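You operate a simulated robot arm through the tools that you are given. There is no shell and no other tool. Be economical: measure what you need, move in short steps, check, and stop when the job is done.

You run a simulated two-armed robot. Do the job below in one go: nothing can be reset, and whatever is moved stays where it is left.

JOB
Bring holder 3 to the service mark with the hand wheel.
Fine: clutch to hand and white knob out first, and they stay so; brake on at the end; other drive box controls untouched.

The check looks at the end state, three seconds after you hand in, the way a careful person would. Anything else that was tipped, shoved, dropped, spilled or broken makes it a failure.

ROBOT AND FRAMES
Two 7-joint arms with three-finger grippers on one trunk, on a base that drives. Base frame: it is fixed to the floor where the robot stands at the start and does not move with it; the origin is under the middle of the robot, x ahead of it, y to its left, z up. Lengths are in mm, angles in rad, forces in N, time in s.
The left shoulder is at the start at [30, 124, 1033], the right one opposite. With the tool pointing down near the work surface each hand reaches from about 100 to 780 mm from the robot's upright axis, wherever it stands, measured 20 degrees to its own side. Places, roughly: black button [700, -300, 1000]; blue button [900, 100, 800]; brake lever [500, 100, 900]; brass knob [700, 300, 500]; clutch lever [600, 0, 900]; gear switch [700, 300, 700]; holder five [600, -600, 500]; holder four [400, -400, 500]; holder three [100, -400, 500]; white knob [700, 200, 900]. Payload 2.2 kg a hand.
The TCP of each hand is the grasp point between the finger pads, 28 mm short of the fingertips. In the tool frame z runs along the fingers and y along their closing line. Largest opening 102 mm; the body of the gripper starts 71 mm behind the TCP.
Orientation is that of the tool frame in the base frame, as a unit quaternion [x, y, z, w]. With the fingers straight down and closing along the base's y, the tool's x points along the base's -x, its y along +y and its z along -z.

CONTROLS
- The arms move only by the tool nudge_tool. It takes "left_commands", "right_commands" or both (then of equal length, played together; a hand with none holds still); each is one flat list of numbers, 7 for each row, row after row: the shift along the tool's x, y, z in units of 500 mm (1.0 is 500 mm), then the turn, a rotation vector about the tool's x, y, z in units of 180 degrees (1.0 is 180 degrees), then the finger opening in mm, from 0 to 102. In form: [x, y, z, wx, wy, wz, grip, x, y, z, wx, wy, wz, grip, ...]. A call has 1 to 12 rows; each row is the pose to reach, as a shift and turn from the pose commanded when the call began, along the tool's axes at that moment. A call with a number of a shift or a turn outside -1 to 1 is refused whole. Each row takes 0.2 s and may step no farther than 50 mm and 0.15 rad from the row before; otherwise, or with a gripper value out of range, the whole call is refused. Where a pose cannot be reached the arm comes as near as it can. A force on the tool above 40 N (or 10 N above the force at the start of the call, whichever is more), or a blocked arm, ends the call early, and 0.2 s more pass. The fingers move at their own pace and stop on an object; they squeeze with about 22 N. The grip force told is the motor's: it shows also when the fingers shut on nothing. Time passes only in rows, and 0.2 s behind the last, so rows that repeat a pose let the fingers close. It gives the time, the measured TCP pose, the force on the tool (base axes), the opening and the grip force at its end, in the units of the frame above (readings bear some noise), with the torque about the TCP (base axes, N m) and any sound that the robot's microphone picked up.
- Cameras (640 x 400 px; columns grow to the right, rows downward): "scene" is now at [27.3, -18.4, 1726.2]; the picture's right is [-0.29, -0.96, 0.00], its down [-0.87, 0.27, -0.40] and it looks along [0.39, -0.12, -0.91] (base axes); focal length 254 px, centre (320, 200). "left" rides on the left gripper at [72, 38, -86] in its tool frame; the picture's right is [-0.46, 0.89, 0.00], its down [-0.60, -0.32, -0.73] and it looks along [-0.65, -0.34, 0.68] (tool axes); focal length 256 px, centre (320, 200). "right" rides on the right gripper at [69, 44, -86] in its tool frame; the picture's right is [-0.53, 0.85, 0.00], its down [-0.58, -0.36, -0.73] and it looks along [-0.62, -0.39, 0.68] (tool axes); focal length 256 px, centre (320, 200). There is no depth. A picture from a camera that has moved, and an enlarged one, comes with that camera's place and axes in the base frame and with its lens.
- grab_frame(camera): a new picture of that camera. The clock stands still meanwhile.
- slide_trunk(by): slides the trunk up (or, below 0, down) by that many mm; the arms and the scene camera ride with it, the base frame stays. It gives what a move gives, with no picture.
- drive_base(legs): drives the robot by 1 to 6 legs, each [ahead, left, turn to the left] in mm, mm and rad, along the robot's own axes; the way and the turn of a leg run together, so that a leg with both is an arc; at most 1500 mm and 3.142 rad a leg. The arms and the cameras ride along, it lands a little off, and it stops where it bumps. It gives what a move gives.
- head_to(pan, tilt): turns the head with the scene camera to pan (to the left, within 2.496 rad either way) and tilt (down, from -0.506 to 1.204), counted from straight ahead of the robot. It gives what a move gives.
- inspect(camera, box): a new picture of the part [left, top, right, bottom] of that camera's present view, enlarged. The clock stands still meanwhile.
- job_done(): hands the job in; it is judged then, once.

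Work in short steps. Places have to be worked out from the pictures, the camera data and where the tool is seen: move nearer, look again, correct. Check each grasp and each placing, and mend what went wrong. You have 120 turns and 108 pictures in all, those below and enlarged ones among them. Open the grippers and draw the arms clear of the work before you hand the job in, unless the task says otherwise.

The tools are called after "Request:" by a JSON object that holds its "op" and its "data". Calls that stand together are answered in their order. nudge_tool: Moves the arms, as the interface text tells. Its arguments: {"type":"object","properties":{"left_commands":{"type":"array"},"right_commands":{"type":"array"}},"required":[]} The other tools are called the same way: slide_trunk (by) slides the trunk up or down; drive_base (legs) drives the base; head_to (pan, tilt) turns the head that bears the scene camera; grab_frame (camera) takes a picture; inspect (camera, box) takes an enlarged picture of a part of a camera's view; job_done () hands the job in.

At the start:

```text
time: 0.0
left_eef_pos: [492.1, 327.6, 1102.3]
left_tcp_rot: [0.0, 1.0, 0.0, 0.0]
left_ft_force: [-0.8, 0.5, 0.7]
left_wrist_torque: [-0.04, 0.01, 0.0]
left_finger_gap: 101.8
left_gripper_force: 0.0
right_eef_pos: [390.7, -148.3, 1124.9]
right_tcp_rot: [0.0, 1.0, -0.001, 0.0]
right_ft_force: [1.1, -0.8, 0.0]
right_wrist_torque: [-0.02, 0.0, -0.01]
right_finger_gap: 102.0
right_gripper_force: 0.1
trunk travel left (down, up): [-275.0, 265.0]
robot x, y, heading: [0.3, 1.7, 0.0]
head pan, tilt: [-0.297, 1.154]
```

scene: 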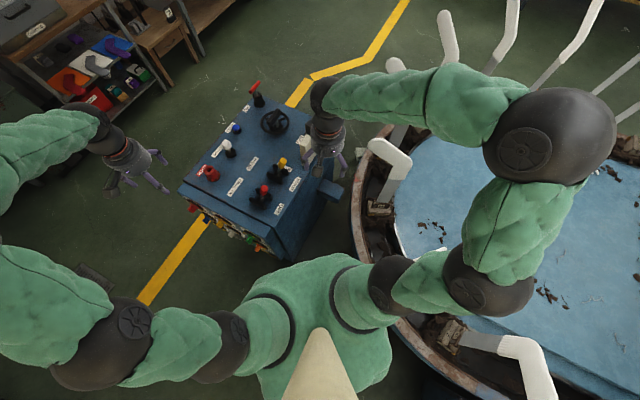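
right: 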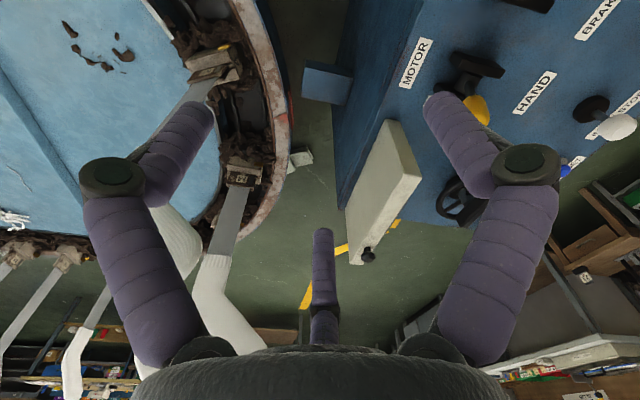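
left: 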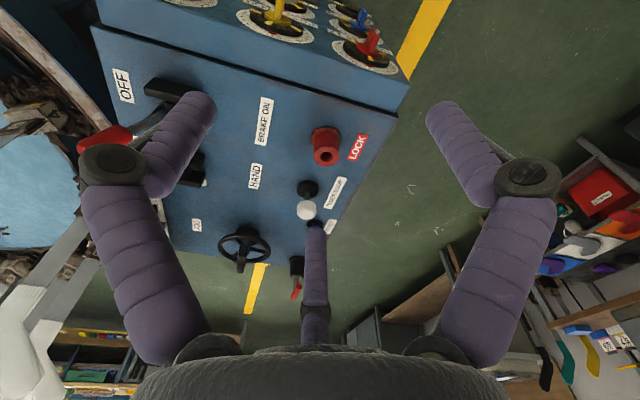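

The drive box is ahead with levers, knobs and a hand wheel. I'll enlarge the scene view to read its labels.

Request:
{"op": "inspect", "data": {"camera": "scene", "box": [170, 70, 350, 260]}}

Request:
{"op": "inspect", "data": {"camera": "left", "box": [90, 0, 430, 300]}}

Request:
{"op": "inspect", "data": {"camera": "right", "box": [290, 0, 640, 280]}}

```text
2.11 times, centred on (260, 165) of scene
camera zoom: at [27.3, -18.4, 1726.2], right [-0.29, -0.96, 0.0], down [-0.87, 0.27, -0.4], along [0.39, -0.12, -0.91], focal length 535 px, centre (446, 274)
```

zoom: 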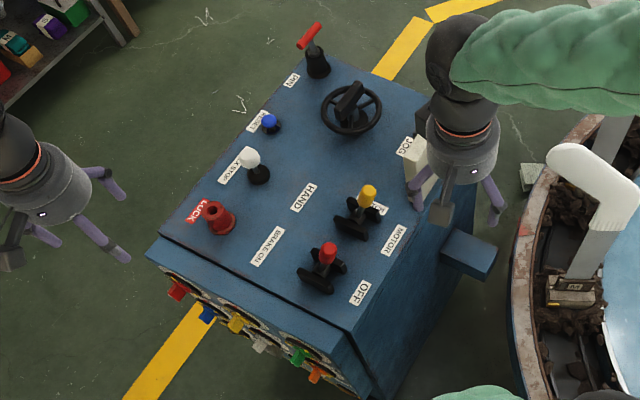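

```text
1.33 times, centred on (260, 150) of left
camera zoom: at [419.0, 367.4, 1188.8], right [0.46, 0.89, 0.0], down [0.6, -0.32, 0.73], along [0.65, -0.34, -0.68], focal length 341 px, centre (400, 267)
```

zoom: 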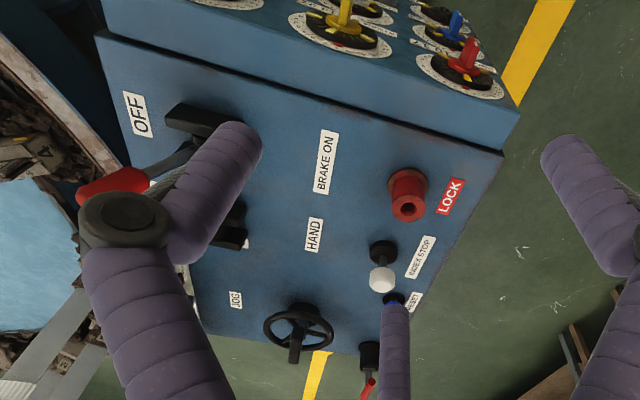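

```text
1.43 times, centred on (465, 140) of right
camera zoom: at [321.3, -102.8, 1208.5], right [0.53, 0.85, 0.0], down [0.58, -0.36, 0.73], along [0.62, -0.39, -0.68], focal length 366 px, centre (113, 286)
```

zoom: 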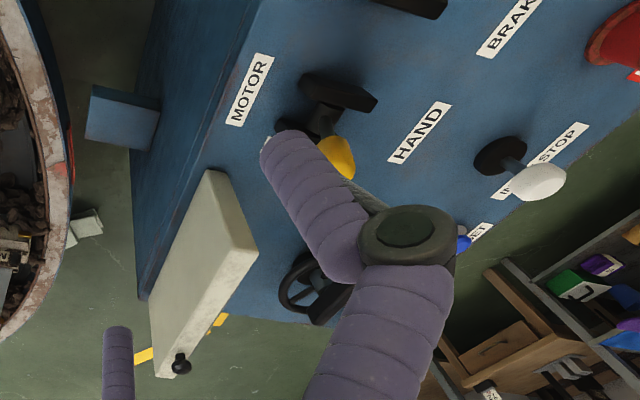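

The box shows brake (OFF / BRAKE ON), clutch (MOTOR / HAND), INDEX STOP white knob and hand wheel. Now I turn the head to look at the holders and find the service mark.

Request:
{"op": "head_to", "data": {"pan": -1.2, "tilt": 0.8}}

Request:
{"op": "grab_frame", "data": {"camera": "scene"}}

Request:
{"op": "head_to", "data": {"pan": -0.6, "tilt": 0.7}}

Request:
{"op": "grab_frame", "data": {"camera": "scene"}}

```text
time: 1.2
left_eef_pos: [492.6, 329.4, 1102.0]
left_tcp_rot: [-0.001, 1.0, 0.0, -0.001]
left_ft_force: [-0.2, -0.2, -0.4]
left_wrist_torque: [-0.01, 0.01, -0.02]
left_finger_gap: 101.9
left_gripper_force: 0.0
right_eef_pos: [391.7, -148.9, 1124.1]
right_tcp_rot: [0.0, 1.0, 0.001, 0.001]
right_ft_force: [0.2, 0.7, -0.5]
right_wrist_torque: [0.02, 0.0, -0.01]
right_finger_gap: 102.3
right_gripper_force: 0.0
trunk travel left (down, up): [-275.0, 265.0]
robot x, y, heading: [-1.5, -5.5, -0.001]
head pan, tilt: [-1.201, 0.799]
```

```text
101 pictures are left
camera scene: at [-0.2, -76.2, 1751.3], right [-0.93, -0.36, 0.0], down [-0.26, 0.67, -0.7], along [0.25, -0.65, -0.72], focal length 254 px, centre (320, 200)
```

scene: 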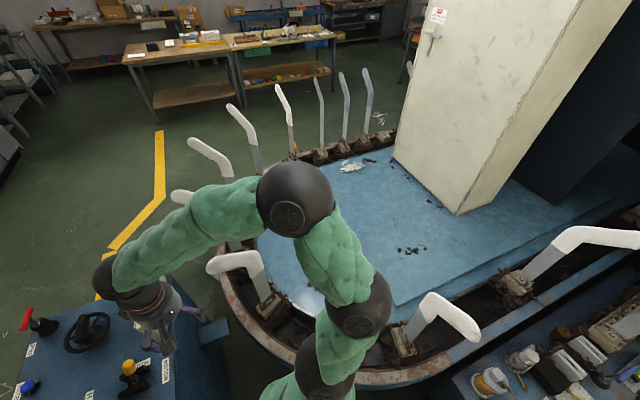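

```text
time: 2.2
left_eef_pos: [492.8, 328.2, 1102.5]
left_tcp_rot: [0.0, 1.0, 0.0, 0.0]
left_ft_force: [0.0, 0.9, -0.4]
left_wrist_torque: [0.03, -0.05, 0.01]
left_finger_gap: 102.0
left_gripper_force: 0.0
right_eef_pos: [389.1, -148.4, 1123.9]
right_tcp_rot: [0.0, 1.0, 0.0, 0.0]
right_ft_force: [0.2, -0.5, -0.7]
right_wrist_torque: [0.04, 0.03, 0.0]
right_finger_gap: 102.0
right_gripper_force: 0.0
trunk travel left (down, up): [-275.0, 265.0]
robot x, y, heading: [-0.1, -1.9, 0.002]
head pan, tilt: [-0.6, 0.7]
```

```text
100 pictures are left
camera scene: at [40.6, -49.1, 1759.5], right [-0.57, -0.82, 0.0], down [-0.53, 0.36, -0.76], along [0.63, -0.43, -0.64], focal length 254 px, centre (320, 200)
```

scene: 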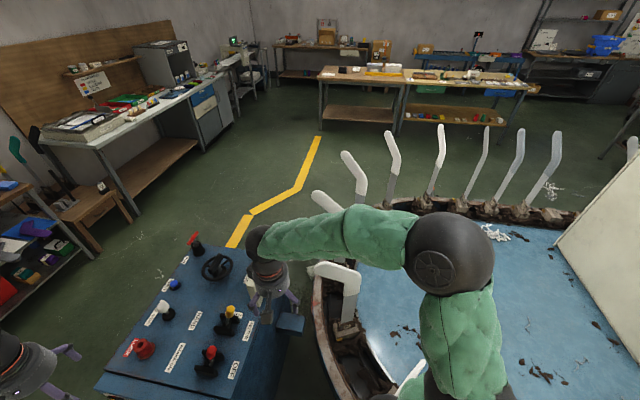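

The holders run along an oval track. I need to find number plates and the service mark; zoom into the rim from the right wrist and scene cameras.

Request:
{"op": "inspect", "data": {"camera": "right", "box": [130, 0, 330, 260]}}

Request:
{"op": "inspect", "data": {"camera": "scene", "box": [290, 250, 450, 400]}}

Request:
{"op": "head_to", "data": {"pan": -1.3, "tilt": 1.1}}

Request:
{"op": "grab_frame", "data": {"camera": "scene"}}

```text
1.54 times, centred on (230, 130) of right
camera zoom: at [321.3, -102.9, 1208.5], right [0.53, 0.85, 0.0], down [0.58, -0.36, 0.73], along [0.62, -0.39, -0.68], focal length 394 px, centre (458, 308)
```

zoom: 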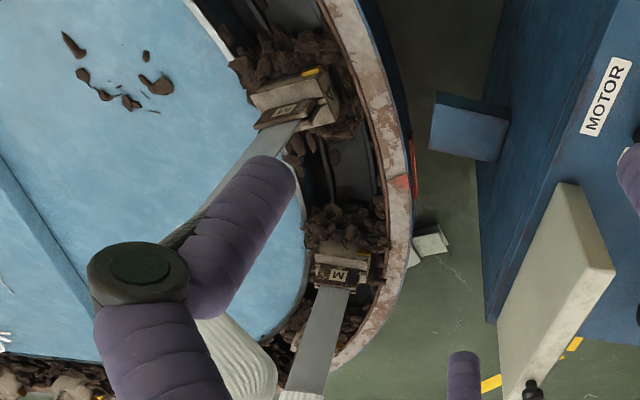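

```text
2.67 times, centred on (370, 325) of scene
camera zoom: at [40.6, -49.1, 1759.5], right [-0.57, -0.82, 0.0], down [-0.53, 0.36, -0.76], along [0.63, -0.43, -0.64], focal length 677 px, centre (187, -133)
```

zoom: 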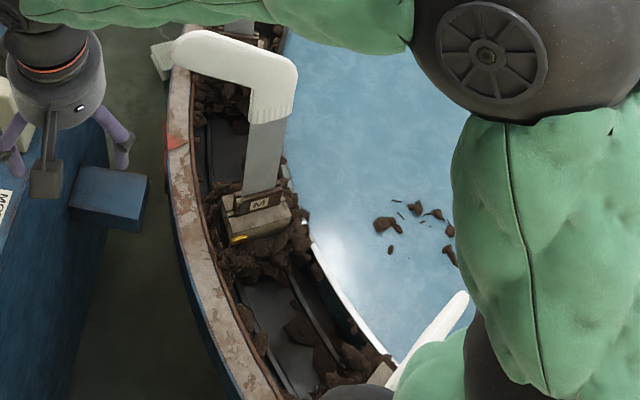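

```text
time: 3.3
left_eef_pos: [490.7, 328.6, 1102.8]
left_tcp_rot: [0.001, 1.0, 0.001, 0.001]
left_ft_force: [-1.5, 0.4, -0.6]
left_wrist_torque: [0.03, 0.01, -0.01]
left_finger_gap: 101.9
left_gripper_force: 0.0
right_eef_pos: [389.9, -147.7, 1124.3]
right_tcp_rot: [0.0, 1.0, -0.001, 0.0]
right_ft_force: [1.1, 0.2, 0.5]
right_wrist_torque: [0.03, 0.02, 0.01]
right_finger_gap: 102.2
right_gripper_force: 0.1
trunk travel left (down, up): [-275.0, 265.0]
robot x, y, heading: [-2.9, 1.7, 0.006]
head pan, tilt: [-1.3, 1.1]
```

```text
97 pictures are left
camera scene: at [-12.5, -61.9, 1729.6], right [-0.96, -0.27, 0.0], down [-0.24, 0.86, -0.45], along [0.12, -0.44, -0.89], focal length 254 px, centre (320, 200)
```

scene: 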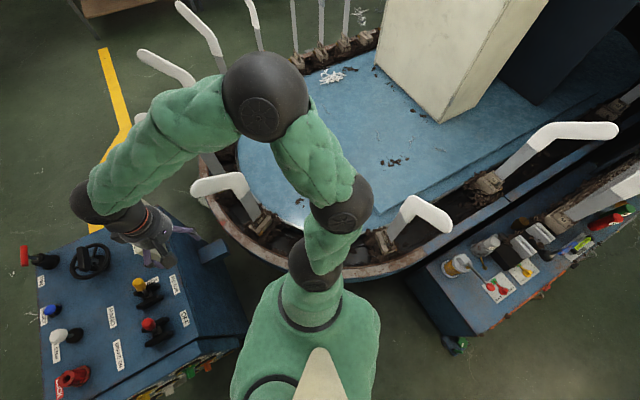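

A red wedge on the rim by the box may be the service mark. I zoom into plates and the mark.

Request:
{"op": "inspect", "data": {"camera": "right", "box": [200, 30, 290, 130]}}

Request:
{"op": "inspect", "data": {"camera": "right", "box": [215, 140, 265, 200]}}

Request:
{"op": "inspect", "data": {"camera": "scene", "box": [340, 180, 460, 280]}}

Request:
{"op": "inspect", "data": {"camera": "scene", "box": [460, 100, 640, 320]}}

```text
4.00 times, centred on (245, 80) of right
camera zoom: at [321.3, -102.8, 1208.5], right [0.53, 0.85, 0.0], down [0.58, -0.36, 0.73], along [0.62, -0.39, -0.68], focal length 1024 px, centre (620, 680)
```

zoom: 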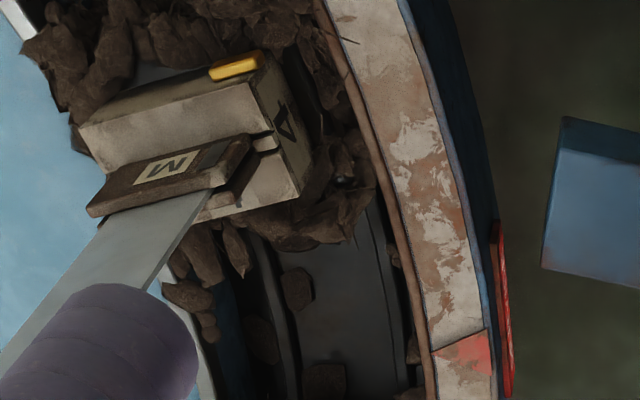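

```text
6.67 times, centred on (240, 170) of right
camera zoom: at [321.3, -102.8, 1208.5], right [0.53, 0.85, 0.0], down [0.58, -0.36, 0.73], along [0.62, -0.39, -0.68], focal length 1707 px, centre (853, 400)
```

zoom: 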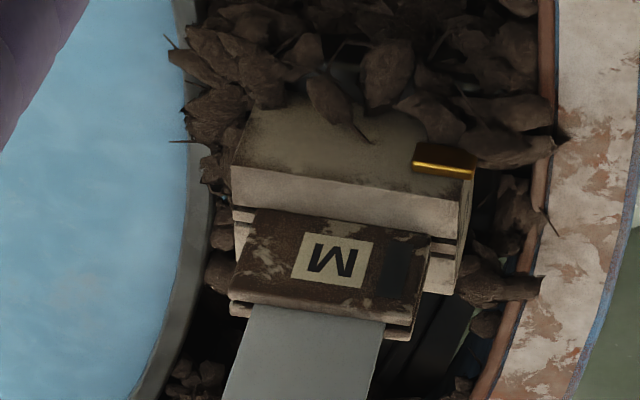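

```text
4.00 times, centred on (400, 230) of scene
camera zoom: at [-12.5, -61.9, 1729.6], right [-0.96, -0.27, 0.0], down [-0.24, 0.86, -0.45], along [0.12, -0.44, -0.89], focal length 1016 px, centre (0, 80)
```

zoom: 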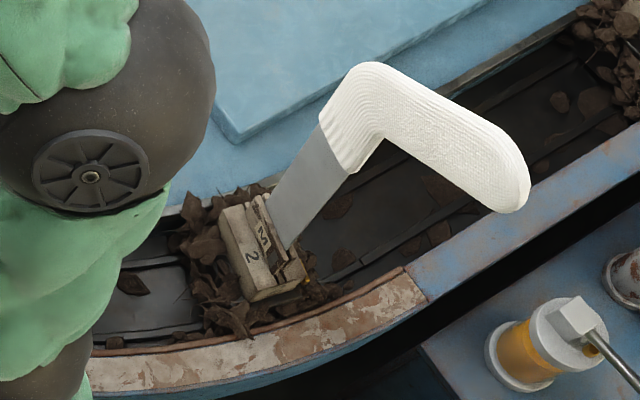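

```text
1.82 times, centred on (550, 210) of scene
camera zoom: at [-12.5, -61.9, 1729.6], right [-0.96, -0.27, 0.0], down [-0.24, 0.86, -0.45], along [0.12, -0.44, -0.89], focal length 462 px, centre (-98, 182)
```

zoom: 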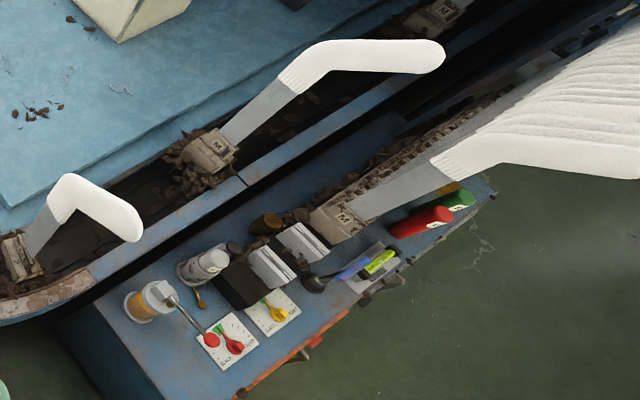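

The "M" is a size label; the numbers are on the block sides ("4" near the mark, "2" behind). The wedge on the rim seems to be a candidate mark. Next I look at the box with the head toward it, then zoom.

Request:
{"op": "head_to", "data": {"pan": 0.05, "tilt": 0.9}}

Request:
{"op": "inspect", "data": {"camera": "scene", "box": [210, 80, 450, 230]}}

Request:
{"op": "inspect", "data": {"camera": "scene", "box": [200, 180, 440, 330]}}

```text
time: 4.8
left_eef_pos: [492.0, 328.1, 1101.8]
left_tcp_rot: [0.0, 1.0, 0.0, -0.001]
left_ft_force: [-0.1, -0.2, 0.3]
left_wrist_torque: [-0.05, 0.0, -0.02]
left_finger_gap: 102.1
left_gripper_force: 0.0
right_eef_pos: [390.4, -148.8, 1123.9]
right_tcp_rot: [0.0, 1.0, 0.0, 0.0]
right_ft_force: [1.0, 1.1, 0.1]
right_wrist_torque: [-0.01, -0.01, -0.02]
right_finger_gap: 102.0
right_gripper_force: 0.0
trunk travel left (down, up): [-275.0, 265.0]
robot x, y, heading: [-2.6, 1.7, -0.005]
head pan, tilt: [0.051, 0.901]
```

```text
2.67 times, centred on (330, 155) of scene
camera zoom: at [46.0, 2.7, 1743.4], right [0.05, -1.0, 0.0], down [-0.78, -0.04, -0.62], along [0.62, 0.03, -0.78], focal length 677 px, centre (293, 320)
```

zoom: 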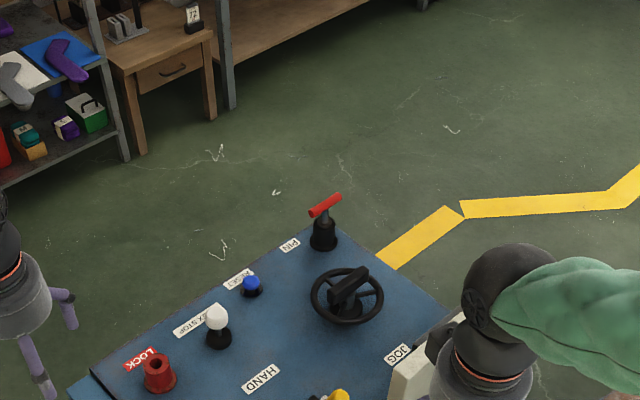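

```text
2.67 times, centred on (320, 255) of scene
camera zoom: at [46.0, 2.7, 1743.4], right [0.05, -1.0, 0.0], down [-0.78, -0.04, -0.62], along [0.62, 0.03, -0.78], focal length 677 px, centre (320, 53)
```

zoom: 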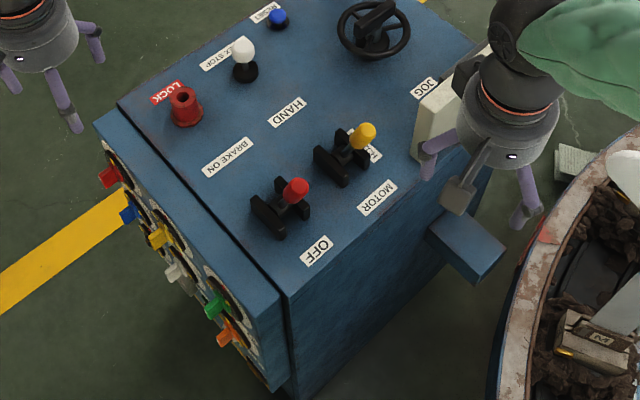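

The brake lever seems to lean to OFF and the clutch to MOTOR. I bring the left hand over the box at safe height for close views of controls.

Request:
{"op": "nudge_tool", "data": {"left_commands": [-0.036, -0.08, 0, 0, 0, 0, 60, -0.072, -0.16, 0, 0, 0, 0, 60, -0.108, -0.24, 0, 0, 0, 0, 60, -0.144, -0.32, 0, 0, 0, 0, 60, -0.18, -0.4, 0, 0, 0, 0, 60, -0.216, -0.48, 0, 0, 0, 0, 60, -0.25, -0.56, 0, 0, 0, 0, 60]}}

Request:
{"op": "grab_frame", "data": {"camera": "left"}}

Request:
{"op": "grab_frame", "data": {"camera": "scene"}}

```text
time: 6.4
left_eef_pos: [618.0, 44.3, 1101.3]
left_tcp_rot: [-0.001, 1.0, -0.001, 0.0]
left_ft_force: [0.8, 0.0, 0.4]
left_wrist_torque: [-0.01, 0.03, 0.03]
left_finger_gap: 60.3
left_gripper_force: 0.0
right_eef_pos: [391.2, -148.4, 1122.1]
right_tcp_rot: [0.0, 1.0, 0.001, 0.0]
right_ft_force: [-0.1, -0.7, -0.3]
right_wrist_torque: [0.01, 0.04, 0.0]
right_finger_gap: 102.1
right_gripper_force: 0.0
trunk travel left (down, up): [-275.0, 265.0]
robot x, y, heading: [0.4, -0.4, -0.001]
head pan, tilt: [0.051, 0.901]
```

```text
90 pictures are left
camera left: at [544.8, 84.6, 1188.2], right [0.46, 0.89, 0.0], down [0.6, -0.32, 0.73], along [0.65, -0.34, -0.68], focal length 256 px, centre (320, 200)
```

left: 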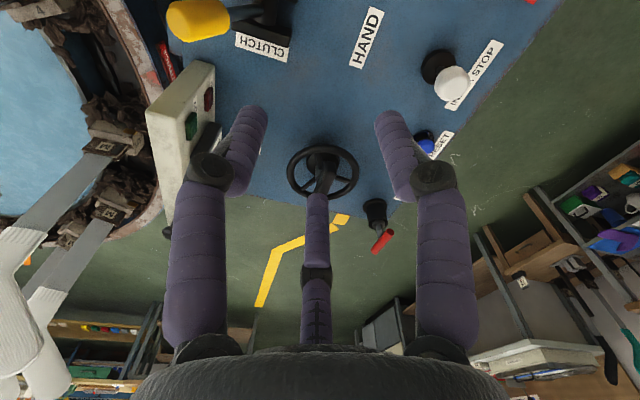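

```text
89 pictures are left
camera scene: at [47.2, 1.2, 1743.3], right [0.05, -1.0, 0.0], down [-0.78, -0.04, -0.62], along [0.62, 0.03, -0.78], focal length 254 px, centre (320, 200)
```

scene: 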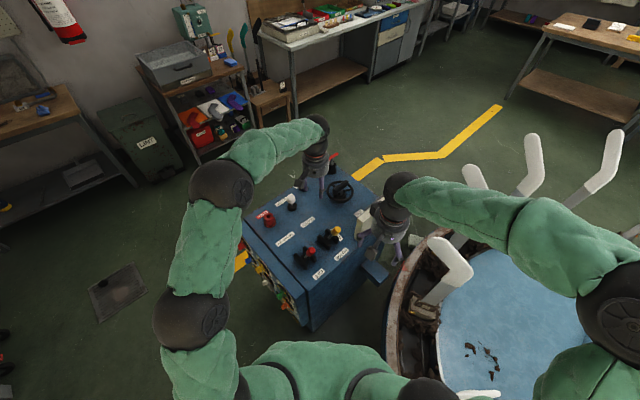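

Panel slab with red/green buttons sits at the box's right side: keep clear. I zoom on the wheel and on the clutch.

Request:
{"op": "inspect", "data": {"camera": "left", "box": [230, 100, 420, 270]}}

Request:
{"op": "inspect", "data": {"camera": "scene", "box": [240, 160, 420, 300]}}

Request:
{"op": "inspect", "data": {"camera": "left", "box": [0, 0, 200, 260]}}

```text
2.35 times, centred on (325, 185) of left
camera zoom: at [544.8, 84.6, 1188.2], right [0.46, 0.89, 0.0], down [0.6, -0.32, 0.73], along [0.65, -0.34, -0.68], focal length 602 px, centre (308, 235)
```

zoom: 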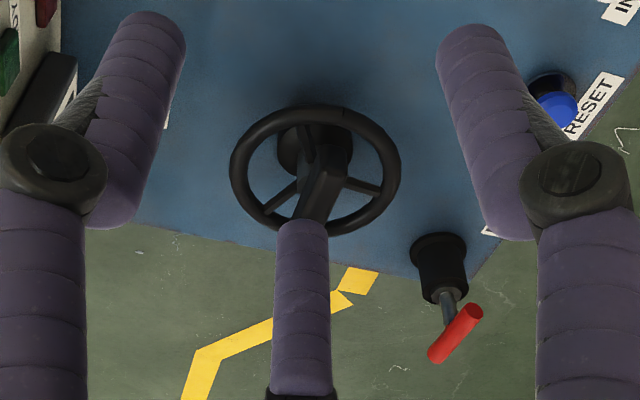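

```text
2.86 times, centred on (330, 230) of scene
camera zoom: at [47.2, 1.2, 1743.3], right [0.05, -1.0, 0.0], down [-0.78, -0.04, -0.62], along [0.62, 0.03, -0.78], focal length 726 px, centre (291, 114)
```

zoom: 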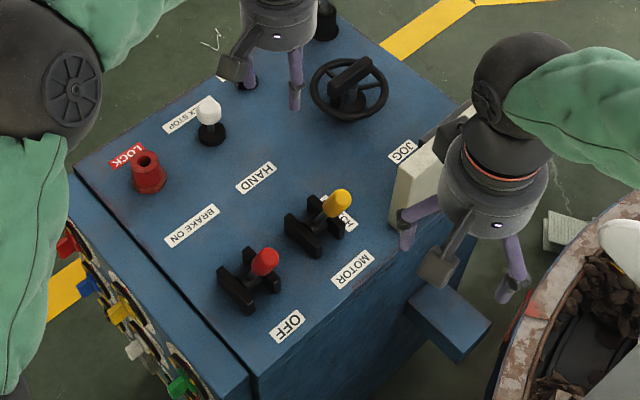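

```text
1.54 times, centred on (100, 130) of left
camera zoom: at [544.8, 84.6, 1188.2], right [0.46, 0.89, 0.0], down [0.6, -0.32, 0.73], along [0.65, -0.34, -0.68], focal length 394 px, centre (658, 308)
```

zoom: 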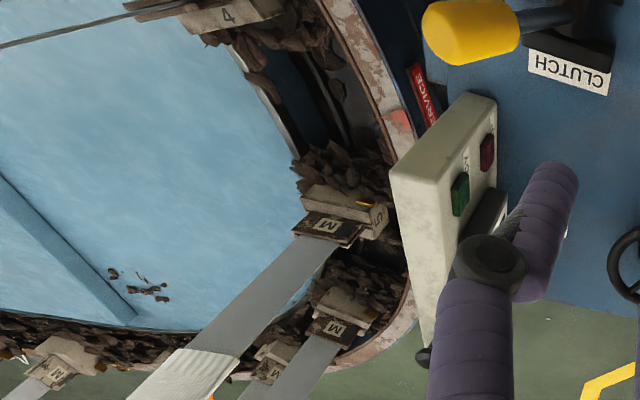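

The red plate reads "SERVICE": the mark is the red wedge between holders 4 and 5. I move the left hand 90 mm ahead to see the wheel unobstructed, and draw the right hand back and up to free the view of the track.

Request:
{"op": "nudge_tool", "data": {"left_commands": [-0.09, 0, 0, 0, 0, 0, 60, -0.18, 0.0, 0, 0, 0, 0, 60, -0.18, 0.0, 0, 0, 0, 0, 60], "right_commands": [0.09, 0, 0, 0, 0, 0, 60, 0.18, 0, 0, 0, 0, 0, 60, 0.26, 0, 0, 0, 0, 0, 60]}}

Request:
{"op": "inspect", "data": {"camera": "left", "box": [180, 0, 480, 200]}}

Request:
{"op": "inspect", "data": {"camera": "right", "box": [120, 0, 520, 300]}}

```text
time: 7.2
left_eef_pos: [703.1, 47.1, 1104.2]
left_tcp_rot: [0.0, 1.0, 0.001, 0.0]
left_ft_force: [-0.9, -0.3, 1.4]
left_wrist_torque: [0.0, -0.04, 0.01]
left_finger_gap: 59.8
left_gripper_force: 0.0
right_eef_pos: [256.7, -147.5, 1123.8]
right_tcp_rot: [0.0, 1.0, 0.0, 0.002]
right_ft_force: [-0.2, -0.1, -0.1]
right_wrist_torque: [0.0, -0.05, 0.0]
right_finger_gap: 59.9
right_gripper_force: 0.0
trunk travel left (down, up): [-275.0, 265.0]
robot x, y, heading: [3.9, 2.0, -0.002]
head pan, tilt: [0.051, 0.901]
```

```text
2.00 times, centred on (330, 100) of left
camera zoom: at [629.9, 86.6, 1189.9], right [0.46, 0.89, 0.0], down [0.6, -0.32, 0.73], along [0.65, -0.34, -0.68], focal length 512 px, centre (300, 400)
```

zoom: 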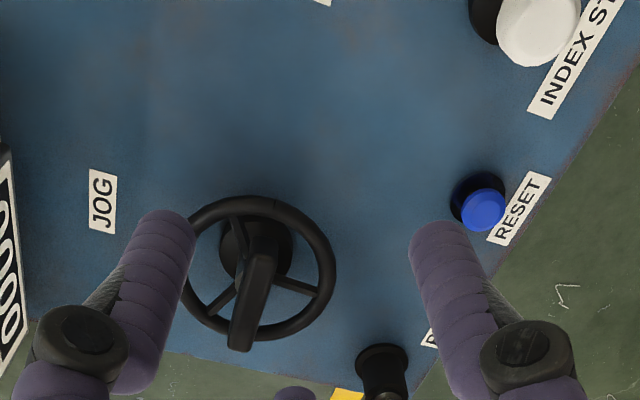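

```text
1.33 times, centred on (320, 150) of right
camera zoom: at [187.5, -102.6, 1209.1], right [0.53, 0.85, 0.0], down [0.58, -0.37, 0.73], along [0.62, -0.39, -0.68], focal length 341 px, centre (320, 267)
```

zoom: 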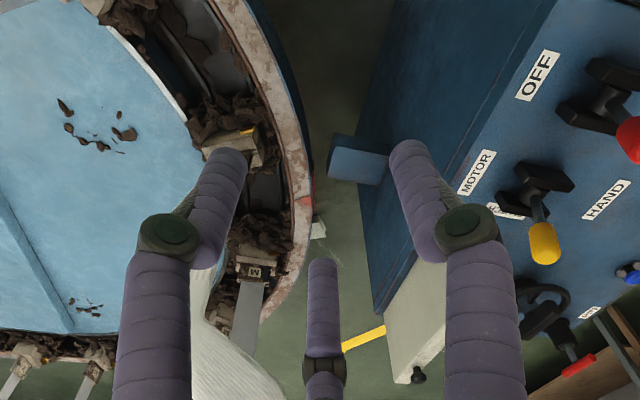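

The wheel's block looks like a crank grip over the far rim, but I need a side view. I look at the left gripper's shape and lower the left hand for a closer look.

Request:
{"op": "nudge_tool", "data": {"left_commands": [0, 0, 0.08, 0, 0, 0, 60, 0, 0, 0.16, 0, 0, 0, 60, 0, 0, 0.24, 0, 0, 0, 60]}}

Request:
{"op": "grab_frame", "data": {"camera": "left"}}

Request:
{"op": "inspect", "data": {"camera": "scene", "box": [250, 100, 400, 220]}}

```text
time: 8.0
left_eef_pos: [706.9, 47.6, 984.1]
left_tcp_rot: [0.0, 1.0, 0.0, 0.001]
left_ft_force: [0.7, -0.7, 1.1]
left_wrist_torque: [0.03, 0.0, -0.02]
left_finger_gap: 60.0
left_gripper_force: 0.1
right_eef_pos: [261.0, -147.5, 1123.9]
right_tcp_rot: [0.0, 1.0, -0.001, 0.0]
right_ft_force: [-0.5, 0.3, -0.5]
right_wrist_torque: [0.02, 0.01, 0.04]
right_finger_gap: 59.9
right_gripper_force: 0.1
trunk travel left (down, up): [-275.0, 265.0]
robot x, y, heading: [-1.7, -1.8, -0.001]
head pan, tilt: [0.051, 0.901]
```

```text
83 pictures are left
camera left: at [633.7, 86.4, 1070.5], right [0.47, 0.89, 0.0], down [0.6, -0.32, 0.73], along [0.65, -0.34, -0.68], focal length 256 px, centre (320, 200)
```

left: 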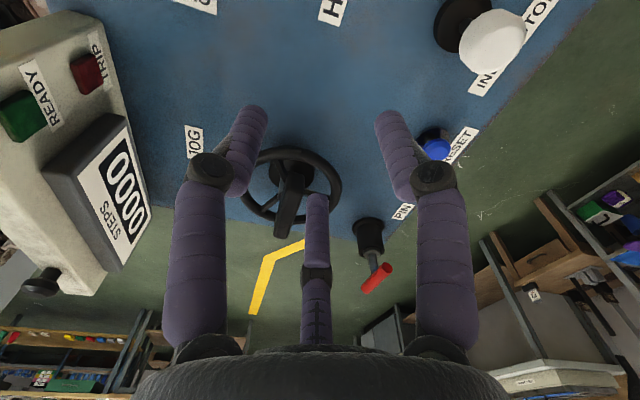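

```text
3.33 times, centred on (325, 160) of scene
camera zoom: at [46.6, 2.7, 1743.4], right [0.05, -1.0, 0.0], down [-0.78, -0.04, -0.62], along [0.62, 0.03, -0.78], focal length 847 px, centre (303, 333)
```

zoom: 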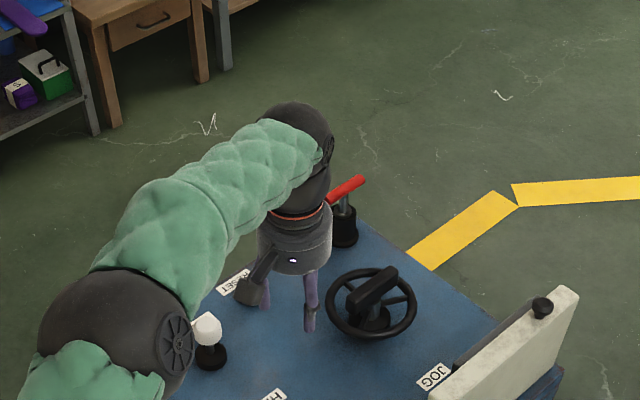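

The grip looks like a bar across the hub top. I zoom in on it from this closer left view.

Request:
{"op": "inspect", "data": {"camera": "left", "box": [230, 130, 350, 250]}}

Request:
{"op": "inspect", "data": {"camera": "scene", "box": [340, 170, 390, 210]}}

Request:
{"op": "inspect", "data": {"camera": "left", "box": [0, 0, 200, 300]}}

```text
3.33 times, centred on (290, 190) of left
camera zoom: at [633.7, 86.4, 1070.5], right [0.47, 0.89, 0.0], down [0.6, -0.32, 0.73], along [0.65, -0.34, -0.68], focal length 853 px, centre (420, 233)
```

zoom: 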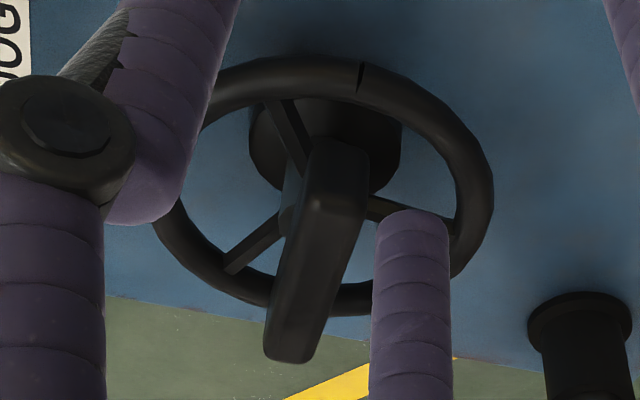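

```text
10.00 times, centred on (365, 190) of scene
camera zoom: at [46.6, 2.7, 1743.4], right [0.05, -1.0, 0.0], down [-0.78, -0.04, -0.62], along [0.62, 0.03, -0.78], focal length 2540 px, centre (-130, 300)
```

zoom: 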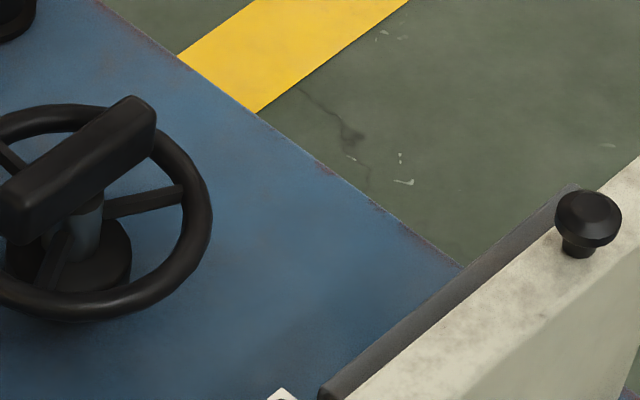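

```text
1.33 times, centred on (100, 150) of left
camera zoom: at [633.7, 86.4, 1070.5], right [0.47, 0.89, 0.0], down [0.6, -0.32, 0.73], along [0.65, -0.34, -0.68], focal length 341 px, centre (613, 267)
```

zoom: 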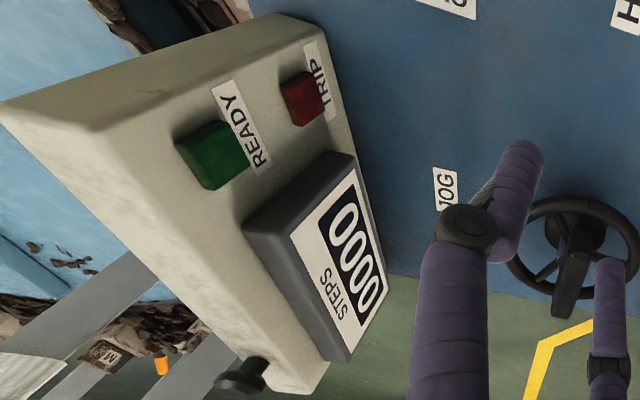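

The wheel carries a T-bar across its hub at about (811,-49,885), and the clutch knob is at about (547,-39,930) leaning to MOTOR. I move the left hand above the clutch, turned 45° so the fingers straddle along the lever's throw.

Request:
{"op": "nudge_tool", "data": {"left_commands": [0, 0, -0.09, 0, 0, 0, 70, 0.05, -0.03, -0.15, 0, 0, 0.04, 70, 0.11, -0.06, -0.15, 0, 0, 0.08, 70, 0.17, -0.09, -0.15, 0, 0, 0.125, 70, 0.23, -0.12, -0.15, 0, 0, 0.17, 70, 0.28, -0.15, -0.15, 0, 0, 0.21, 70, 0.32, -0.174, -0.15, 0, 0, 0.25, 70]}}

Request:
{"op": "inspect", "data": {"camera": "scene", "box": [240, 140, 420, 300]}}

Request:
{"op": "grab_frame", "data": {"camera": "left"}}

```text
time: 9.6
left_eef_pos: [543.8, -38.2, 1059.3]
left_tcp_rot: [0.384, 0.923, -0.001, 0.0]
left_ft_force: [-0.3, 0.4, -0.4]
left_wrist_torque: [0.01, -0.01, 0.0]
left_finger_gap: 70.1
left_gripper_force: 0.1
right_eef_pos: [260.1, -148.0, 1124.9]
right_tcp_rot: [0.0, 1.0, 0.0, 0.0]
right_ft_force: [0.4, 0.7, 0.0]
right_wrist_torque: [-0.04, -0.02, 0.01]
right_finger_gap: 59.9
right_gripper_force: 0.0
trunk travel left (down, up): [-275.0, 265.0]
robot x, y, heading: [-0.1, 1.4, -0.006]
head pan, tilt: [0.051, 0.901]
```

```text
2.50 times, centred on (330, 220) of scene
camera zoom: at [45.4, 2.5, 1743.4], right [0.05, -1.0, 0.0], down [-0.78, -0.04, -0.62], along [0.62, 0.03, -0.78], focal length 635 px, centre (295, 150)
```

zoom: 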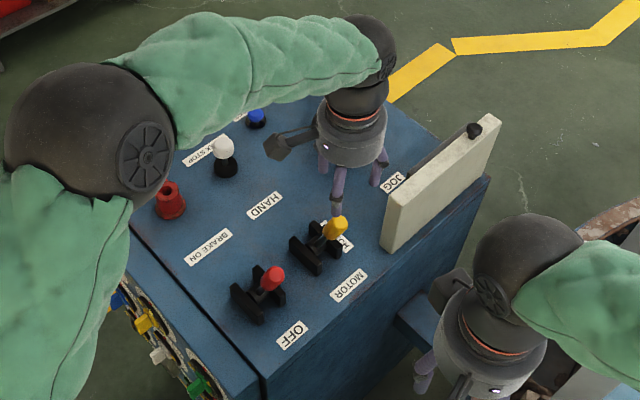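

```text
77 pictures are left
camera left: at [519.3, 40.8, 1144.9], right [0.96, 0.3, 0.0], down [0.2, -0.65, 0.73], along [0.22, -0.7, -0.68], focal length 256 px, centre (320, 200)
```

left: 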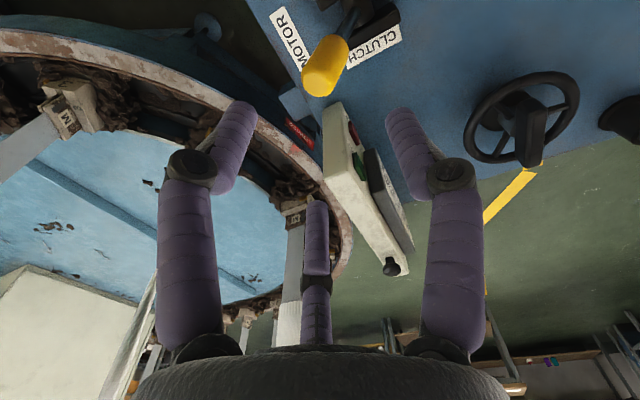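

The hand is centred over the yellow knob. I lower it by 130 mm so the prongs straddle the knob.

Request:
{"op": "nudge_tool", "data": {"left_commands": [0, 0, 0.09, 0, 0, 0, 70, 0, 0, 0.18, 0, 0, 0, 70, 0, 0, 0.26, 0, 0, 0, 70, 0, 0, 0.26, 0, 0, 0, 70]}}

Request:
{"op": "inspect", "data": {"camera": "left", "box": [160, 0, 480, 240]}}

Request:
{"op": "inspect", "data": {"camera": "scene", "box": [280, 150, 400, 250]}}

```text
time: 10.6
left_eef_pos: [546.9, -38.4, 928.2]
left_tcp_rot: [0.382, 0.924, 0.0, 0.001]
left_ft_force: [-0.1, 0.3, -0.4]
left_wrist_torque: [0.0, 0.0, 0.0]
left_finger_gap: 69.9
left_gripper_force: 0.0
right_eef_pos: [259.7, -147.1, 1124.5]
right_tcp_rot: [0.0, 1.0, -0.001, 0.0]
right_ft_force: [-0.8, 0.0, 0.1]
right_wrist_torque: [0.03, 0.01, 0.05]
right_finger_gap: 59.8
right_gripper_force: 0.1
trunk travel left (down, up): [-275.0, 265.0]
robot x, y, heading: [0.4, -2.9, -0.003]
head pan, tilt: [0.051, 0.901]
```

```text
1.67 times, centred on (320, 120) of left
camera zoom: at [521.6, 40.8, 1015.0], right [0.95, 0.3, 0.0], down [0.2, -0.65, 0.73], along [0.22, -0.7, -0.68], focal length 427 px, centre (320, 333)
```

zoom: 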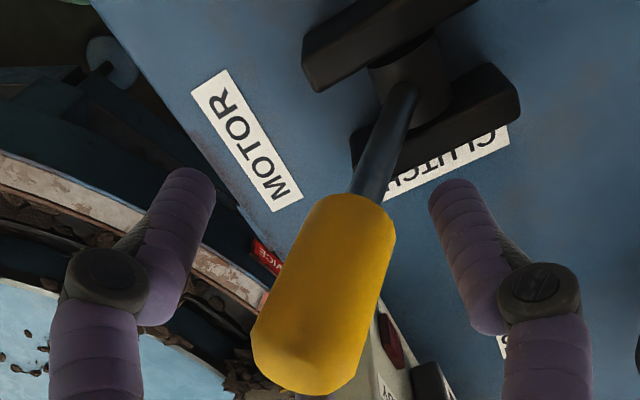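

```text
4.00 times, centred on (340, 200) of scene
camera zoom: at [45.2, 2.8, 1743.4], right [0.05, -1.0, 0.0], down [-0.78, -0.04, -0.62], along [0.62, 0.03, -0.78], focal length 1016 px, centre (240, 200)
```

zoom: 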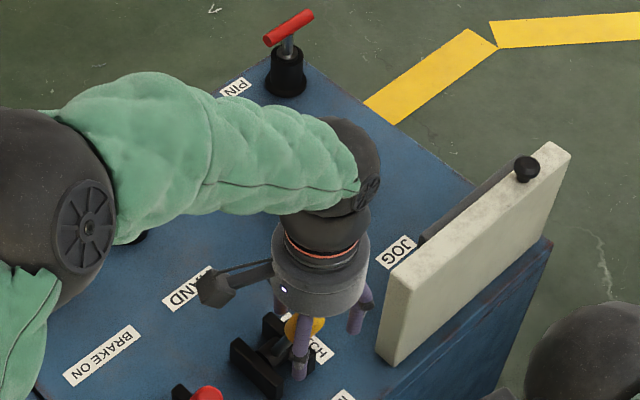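

The knob is well inside the prongs. I narrow the fingers to 44 mm and push along the throw towards HAND in small steps.

Request:
{"op": "nudge_tool", "data": {"left_commands": [0, 0, 0, 0, 0, 0, 44, 0, 0, 0, 0, 0, 0, 44, 0, 0.025, -0.004, 0, 0, 0, 44, 0, 0.05, -0.008, 0, 0, 0, 44, 0, 0.075, -0.008, 0, 0, 0, 44, 0, 0.1, -0.004, 0, 0, 0, 44, 0, 0.12, 0, 0, 0, 0, 44]}}

Request:
{"op": "inspect", "data": {"camera": "left", "box": [160, 0, 480, 240]}}

```text
time: 12.2
left_eef_pos: [591.0, 4.3, 927.6]
left_tcp_rot: [0.382, 0.924, 0.0, -0.001]
left_ft_force: [0.5, -0.2, -0.5]
left_wrist_torque: [0.01, 0.04, 0.0]
left_finger_gap: 44.0
left_gripper_force: 0.1
right_eef_pos: [258.3, -147.7, 1124.0]
right_tcp_rot: [0.0, 1.0, 0.0, 0.0]
right_ft_force: [0.5, -0.4, -0.4]
right_wrist_torque: [0.01, 0.01, 0.01]
right_finger_gap: 60.0
right_gripper_force: 0.0
trunk travel left (down, up): [-275.0, 265.0]
robot x, y, heading: [-2.9, -2.8, 0.0]
head pan, tilt: [0.051, 0.901]
```

```text
1.67 times, centred on (320, 120) of left
camera zoom: at [566.0, 83.6, 1013.9], right [0.95, 0.3, 0.0], down [0.2, -0.65, 0.73], along [0.22, -0.7, -0.68], focal length 427 px, centre (320, 333)
```

zoom: 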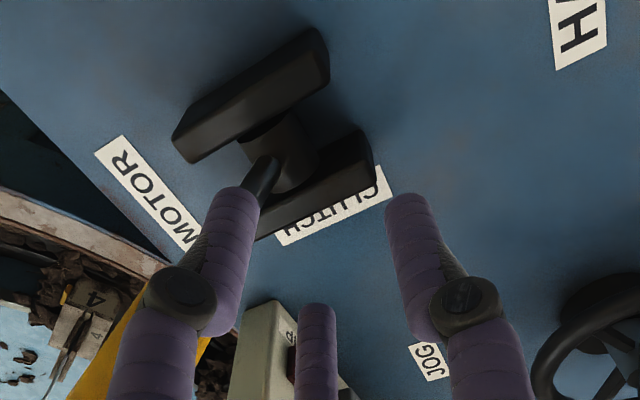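

The knob slipped between two prongs (the hand is effectively three-pronged), and the lever stayed put with no force. I open, go back over it, and this time close snugly before moving.

Request:
{"op": "nudge_tool", "data": {"left_commands": [0, 0, 0, 0, 0, 0, 70, 0, -0.04, 0, 0, 0, 0, 70, 0, -0.08, 0, 0, 0, 0, 70, 0, -0.12, 0, 0, 0, 0, 70, 0, -0.12, 0, 0, 0, 0, 30, 0, -0.12, 0, 0, 0, 0, 30, 0, -0.12, 0, 0, 0, 0, 30]}}

Request:
{"op": "inspect", "data": {"camera": "left", "box": [160, 0, 480, 240]}}

```text
time: 13.8
left_eef_pos: [550.8, -35.5, 928.5]
left_tcp_rot: [0.382, 0.924, 0.0, 0.002]
left_ft_force: [15.3, 18.5, 2.2]
left_wrist_torque: [0.46, -2.28, -0.48]
left_finger_gap: 39.6
left_gripper_force: 44.7
right_eef_pos: [261.2, -146.3, 1123.3]
right_tcp_rot: [0.0, 1.0, 0.0, -0.001]
right_ft_force: [-0.2, -0.7, -0.9]
right_wrist_torque: [0.0, 0.01, 0.01]
right_finger_gap: 60.1
right_gripper_force: 0.1
trunk travel left (down, up): [-275.0, 265.0]
robot x, y, heading: [2.6, -1.8, 0.0]
head pan, tilt: [0.051, 0.901]
```

```text
1.67 times, centred on (320, 120) of left
camera zoom: at [524.8, 43.2, 1014.4], right [0.95, 0.3, 0.0], down [0.2, -0.65, 0.73], along [0.22, -0.7, -0.68], focal length 427 px, centre (320, 333)
```

zoom: 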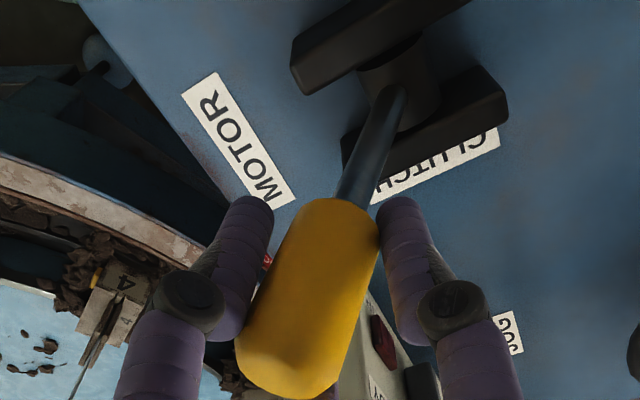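

The fingers now hold the knob firmly (gap 39.6). I swing it about the lever's pivot towards HAND, turning the tool with it.

Request:
{"op": "nudge_tool", "data": {"left_commands": [0, 0.0186, -0.0056, 0.0318, 0, 0, 30, 0, 0.038, -0.0088, 0.0637, 0, 0, 30, 0, 0.0576, -0.01, 0.0955, 0, 0, 30, 0, 0.077, -0.0092, 0.1273, 0, 0, 30, 0, 0.0966, -0.0066, 0.159, 0, 0, 30, 0, 0.1156, -0.002, 0.191, 0, 0, 30]}}

Request:
{"op": "inspect", "data": {"camera": "left", "box": [160, 0, 480, 240]}}

Request:
{"op": "inspect", "data": {"camera": "scene", "box": [260, 150, 400, 270]}}

```text
time: 15.2
left_eef_pos: [587.7, 4.7, 929.0]
left_tcp_rot: [0.366, 0.882, -0.274, -0.113]
left_ft_force: [-10.8, 14.4, 4.1]
left_wrist_torque: [-0.05, -0.15, -0.16]
left_finger_gap: 41.9
left_gripper_force: 8.9
right_eef_pos: [259.4, -145.4, 1124.5]
right_tcp_rot: [0.0, 1.0, -0.001, 0.0]
right_ft_force: [-0.3, 0.4, -1.1]
right_wrist_torque: [0.02, 0.01, 0.0]
right_finger_gap: 59.6
right_gripper_force: 0.0
trunk travel left (down, up): [-275.0, 265.0]
robot x, y, heading: [1.7, -1.9, -0.002]
head pan, tilt: [0.051, 0.901]
```

```text
1.67 times, centred on (320, 120) of left
camera zoom: at [592.3, 113.0, 978.8], right [0.85, 0.19, -0.5], down [0.53, -0.32, 0.78], along [-0.01, -0.93, -0.37], focal length 427 px, centre (320, 333)
```

zoom: 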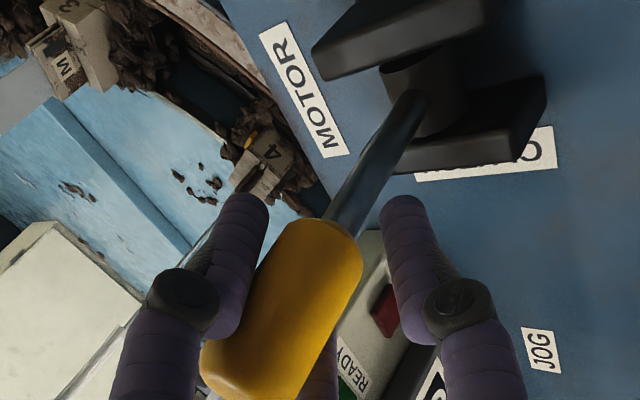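

```text
3.33 times, centred on (330, 210) of scene
camera zoom: at [44.6, 5.0, 1743.4], right [0.05, -1.0, 0.0], down [-0.78, -0.04, -0.62], along [0.62, 0.03, -0.78], focal length 847 px, centre (287, 167)
```

zoom: 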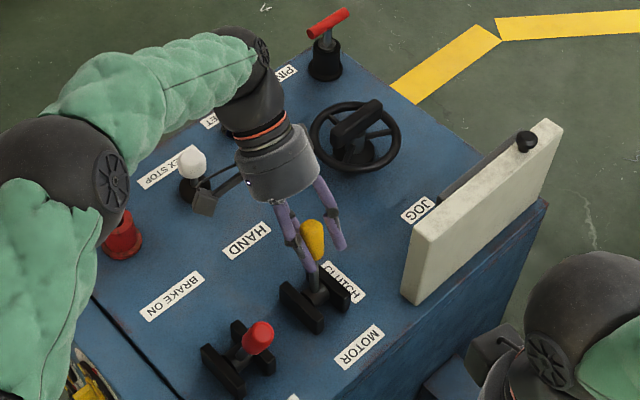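

The lever followed. I open and back off along the tool axis to see where the lever rests.

Request:
{"op": "nudge_tool", "data": {"left_commands": [0, 0, 0, 0, 0, 0, 75, 0, 0, 0, 0, 0, 0, 75, 0, 0, -0.08, 0, 0, 0, 75, 0, 0, -0.16, 0, 0, 0, 75, 0, 0, -0.24, 0, 0, 0, 75]}}

Request:
{"op": "grab_frame", "data": {"camera": "left"}}

Request:
{"op": "inspect", "data": {"camera": "scene", "box": [260, 150, 400, 270]}}

```text
time: 16.4
left_eef_pos: [637.7, 50.2, 1026.8]
left_tcp_rot: [0.364, 0.883, -0.274, -0.114]
left_ft_force: [-0.5, 0.7, 0.0]
left_wrist_torque: [0.01, -0.01, -0.01]
left_finger_gap: 75.1
left_gripper_force: 0.1
right_eef_pos: [260.6, -148.9, 1123.3]
right_tcp_rot: [0.0, 1.0, 0.0, 0.0]
right_ft_force: [0.0, -0.2, 0.3]
right_wrist_torque: [0.01, -0.01, 0.01]
right_finger_gap: 59.8
right_gripper_force: 0.0
trunk travel left (down, up): [-275.0, 265.0]
robot x, y, heading: [0.6, 2.0, -0.004]
head pan, tilt: [0.051, 0.901]
```

```text
70 pictures are left
camera left: at [641.8, 160.5, 1077.1], right [0.84, 0.19, -0.5], down [0.54, -0.32, 0.78], along [-0.01, -0.93, -0.37], focal length 256 px, centre (320, 200)
```

left: 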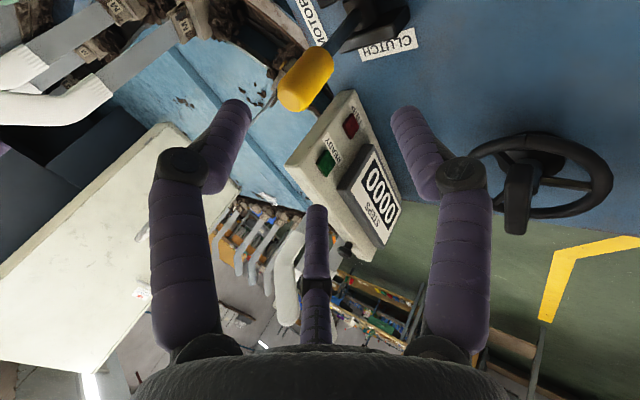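

```text
3.33 times, centred on (330, 210) of scene
camera zoom: at [46.3, 3.1, 1743.3], right [0.05, -1.0, 0.0], down [-0.78, -0.04, -0.62], along [0.62, 0.03, -0.78], focal length 847 px, centre (287, 167)
```

zoom: 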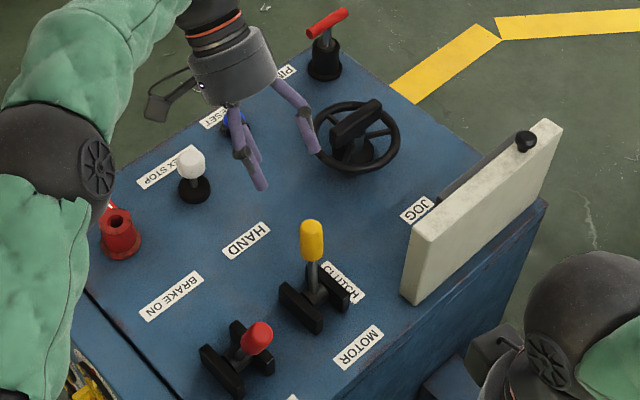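

The lever stands near upright, maybe not at the end of its throw. I regrip and push further towards HAND; a stop will show as force.

Request:
{"op": "nudge_tool", "data": {"left_commands": [0, 0, 0.08, 0, 0, 0, 75, 0, 0, 0.16, 0, 0, 0, 75, 0, 0, 0.24, 0, 0, 0, 75, 0, 0, 0.24, 0, 0, 0, 30, 0, 0, 0.24, 0, 0, 0, 30, 0, 0, 0.24, 0, 0, 0, 30]}}

Request:
{"op": "nudge_tool", "data": {"left_commands": [0, 0.02, 0, 0.03, 0, 0, 30, 0, 0.04, 0.004, 0.06, 0, 0, 30, 0, 0.06, 0.008, 0.09, 0, 0, 30]}}

Request:
{"op": "inspect", "data": {"camera": "scene", "box": [260, 150, 400, 270]}}

```text
time: 17.8
left_eef_pos: [587.6, 4.8, 929.1]
left_tcp_rot: [0.366, 0.882, -0.274, -0.113]
left_ft_force: [-9.0, 10.9, 2.6]
left_wrist_torque: [-0.17, -0.12, -0.06]
left_finger_gap: 37.9
left_gripper_force: 6.1
right_eef_pos: [259.0, -145.8, 1123.8]
right_tcp_rot: [0.001, 1.0, -0.001, 0.001]
right_ft_force: [-1.5, -0.8, 0.1]
right_wrist_torque: [-0.01, 0.02, -0.02]
right_finger_gap: 60.0
right_gripper_force: 0.1
trunk travel left (down, up): [-275.0, 265.0]
robot x, y, heading: [1.1, 0.1, 0.001]
head pan, tilt: [0.051, 0.901]
```

```text
time: 18.6
left_eef_pos: [602.9, 16.9, 908.2]
left_tcp_rot: [0.348, 0.834, -0.395, -0.164]
left_ft_force: [-16.4, 6.5, 1.8]
left_wrist_torque: [0.09, -0.4, 0.12]
left_finger_gap: 43.0
left_gripper_force: 8.5
right_eef_pos: [258.9, -147.3, 1124.4]
right_tcp_rot: [0.0, 1.0, 0.0, 0.001]
right_ft_force: [0.3, -0.1, 0.6]
right_wrist_torque: [0.04, 0.01, 0.03]
right_finger_gap: 59.9
right_gripper_force: 0.0
trunk travel left (down, up): [-275.0, 265.0]
robot x, y, heading: [1.7, 3.6, -0.002]
head pan, tilt: [0.051, 0.901]
```

```text
3.33 times, centred on (330, 210) of scene
camera zoom: at [43.8, 3.7, 1743.4], right [0.05, -1.0, 0.0], down [-0.78, -0.04, -0.62], along [0.62, 0.03, -0.78], focal length 847 px, centre (287, 167)
```

zoom: 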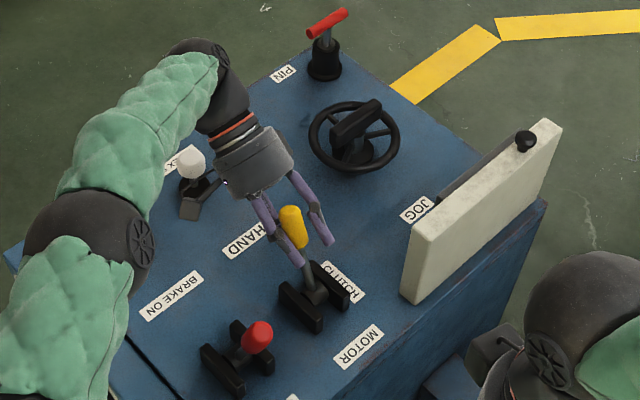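

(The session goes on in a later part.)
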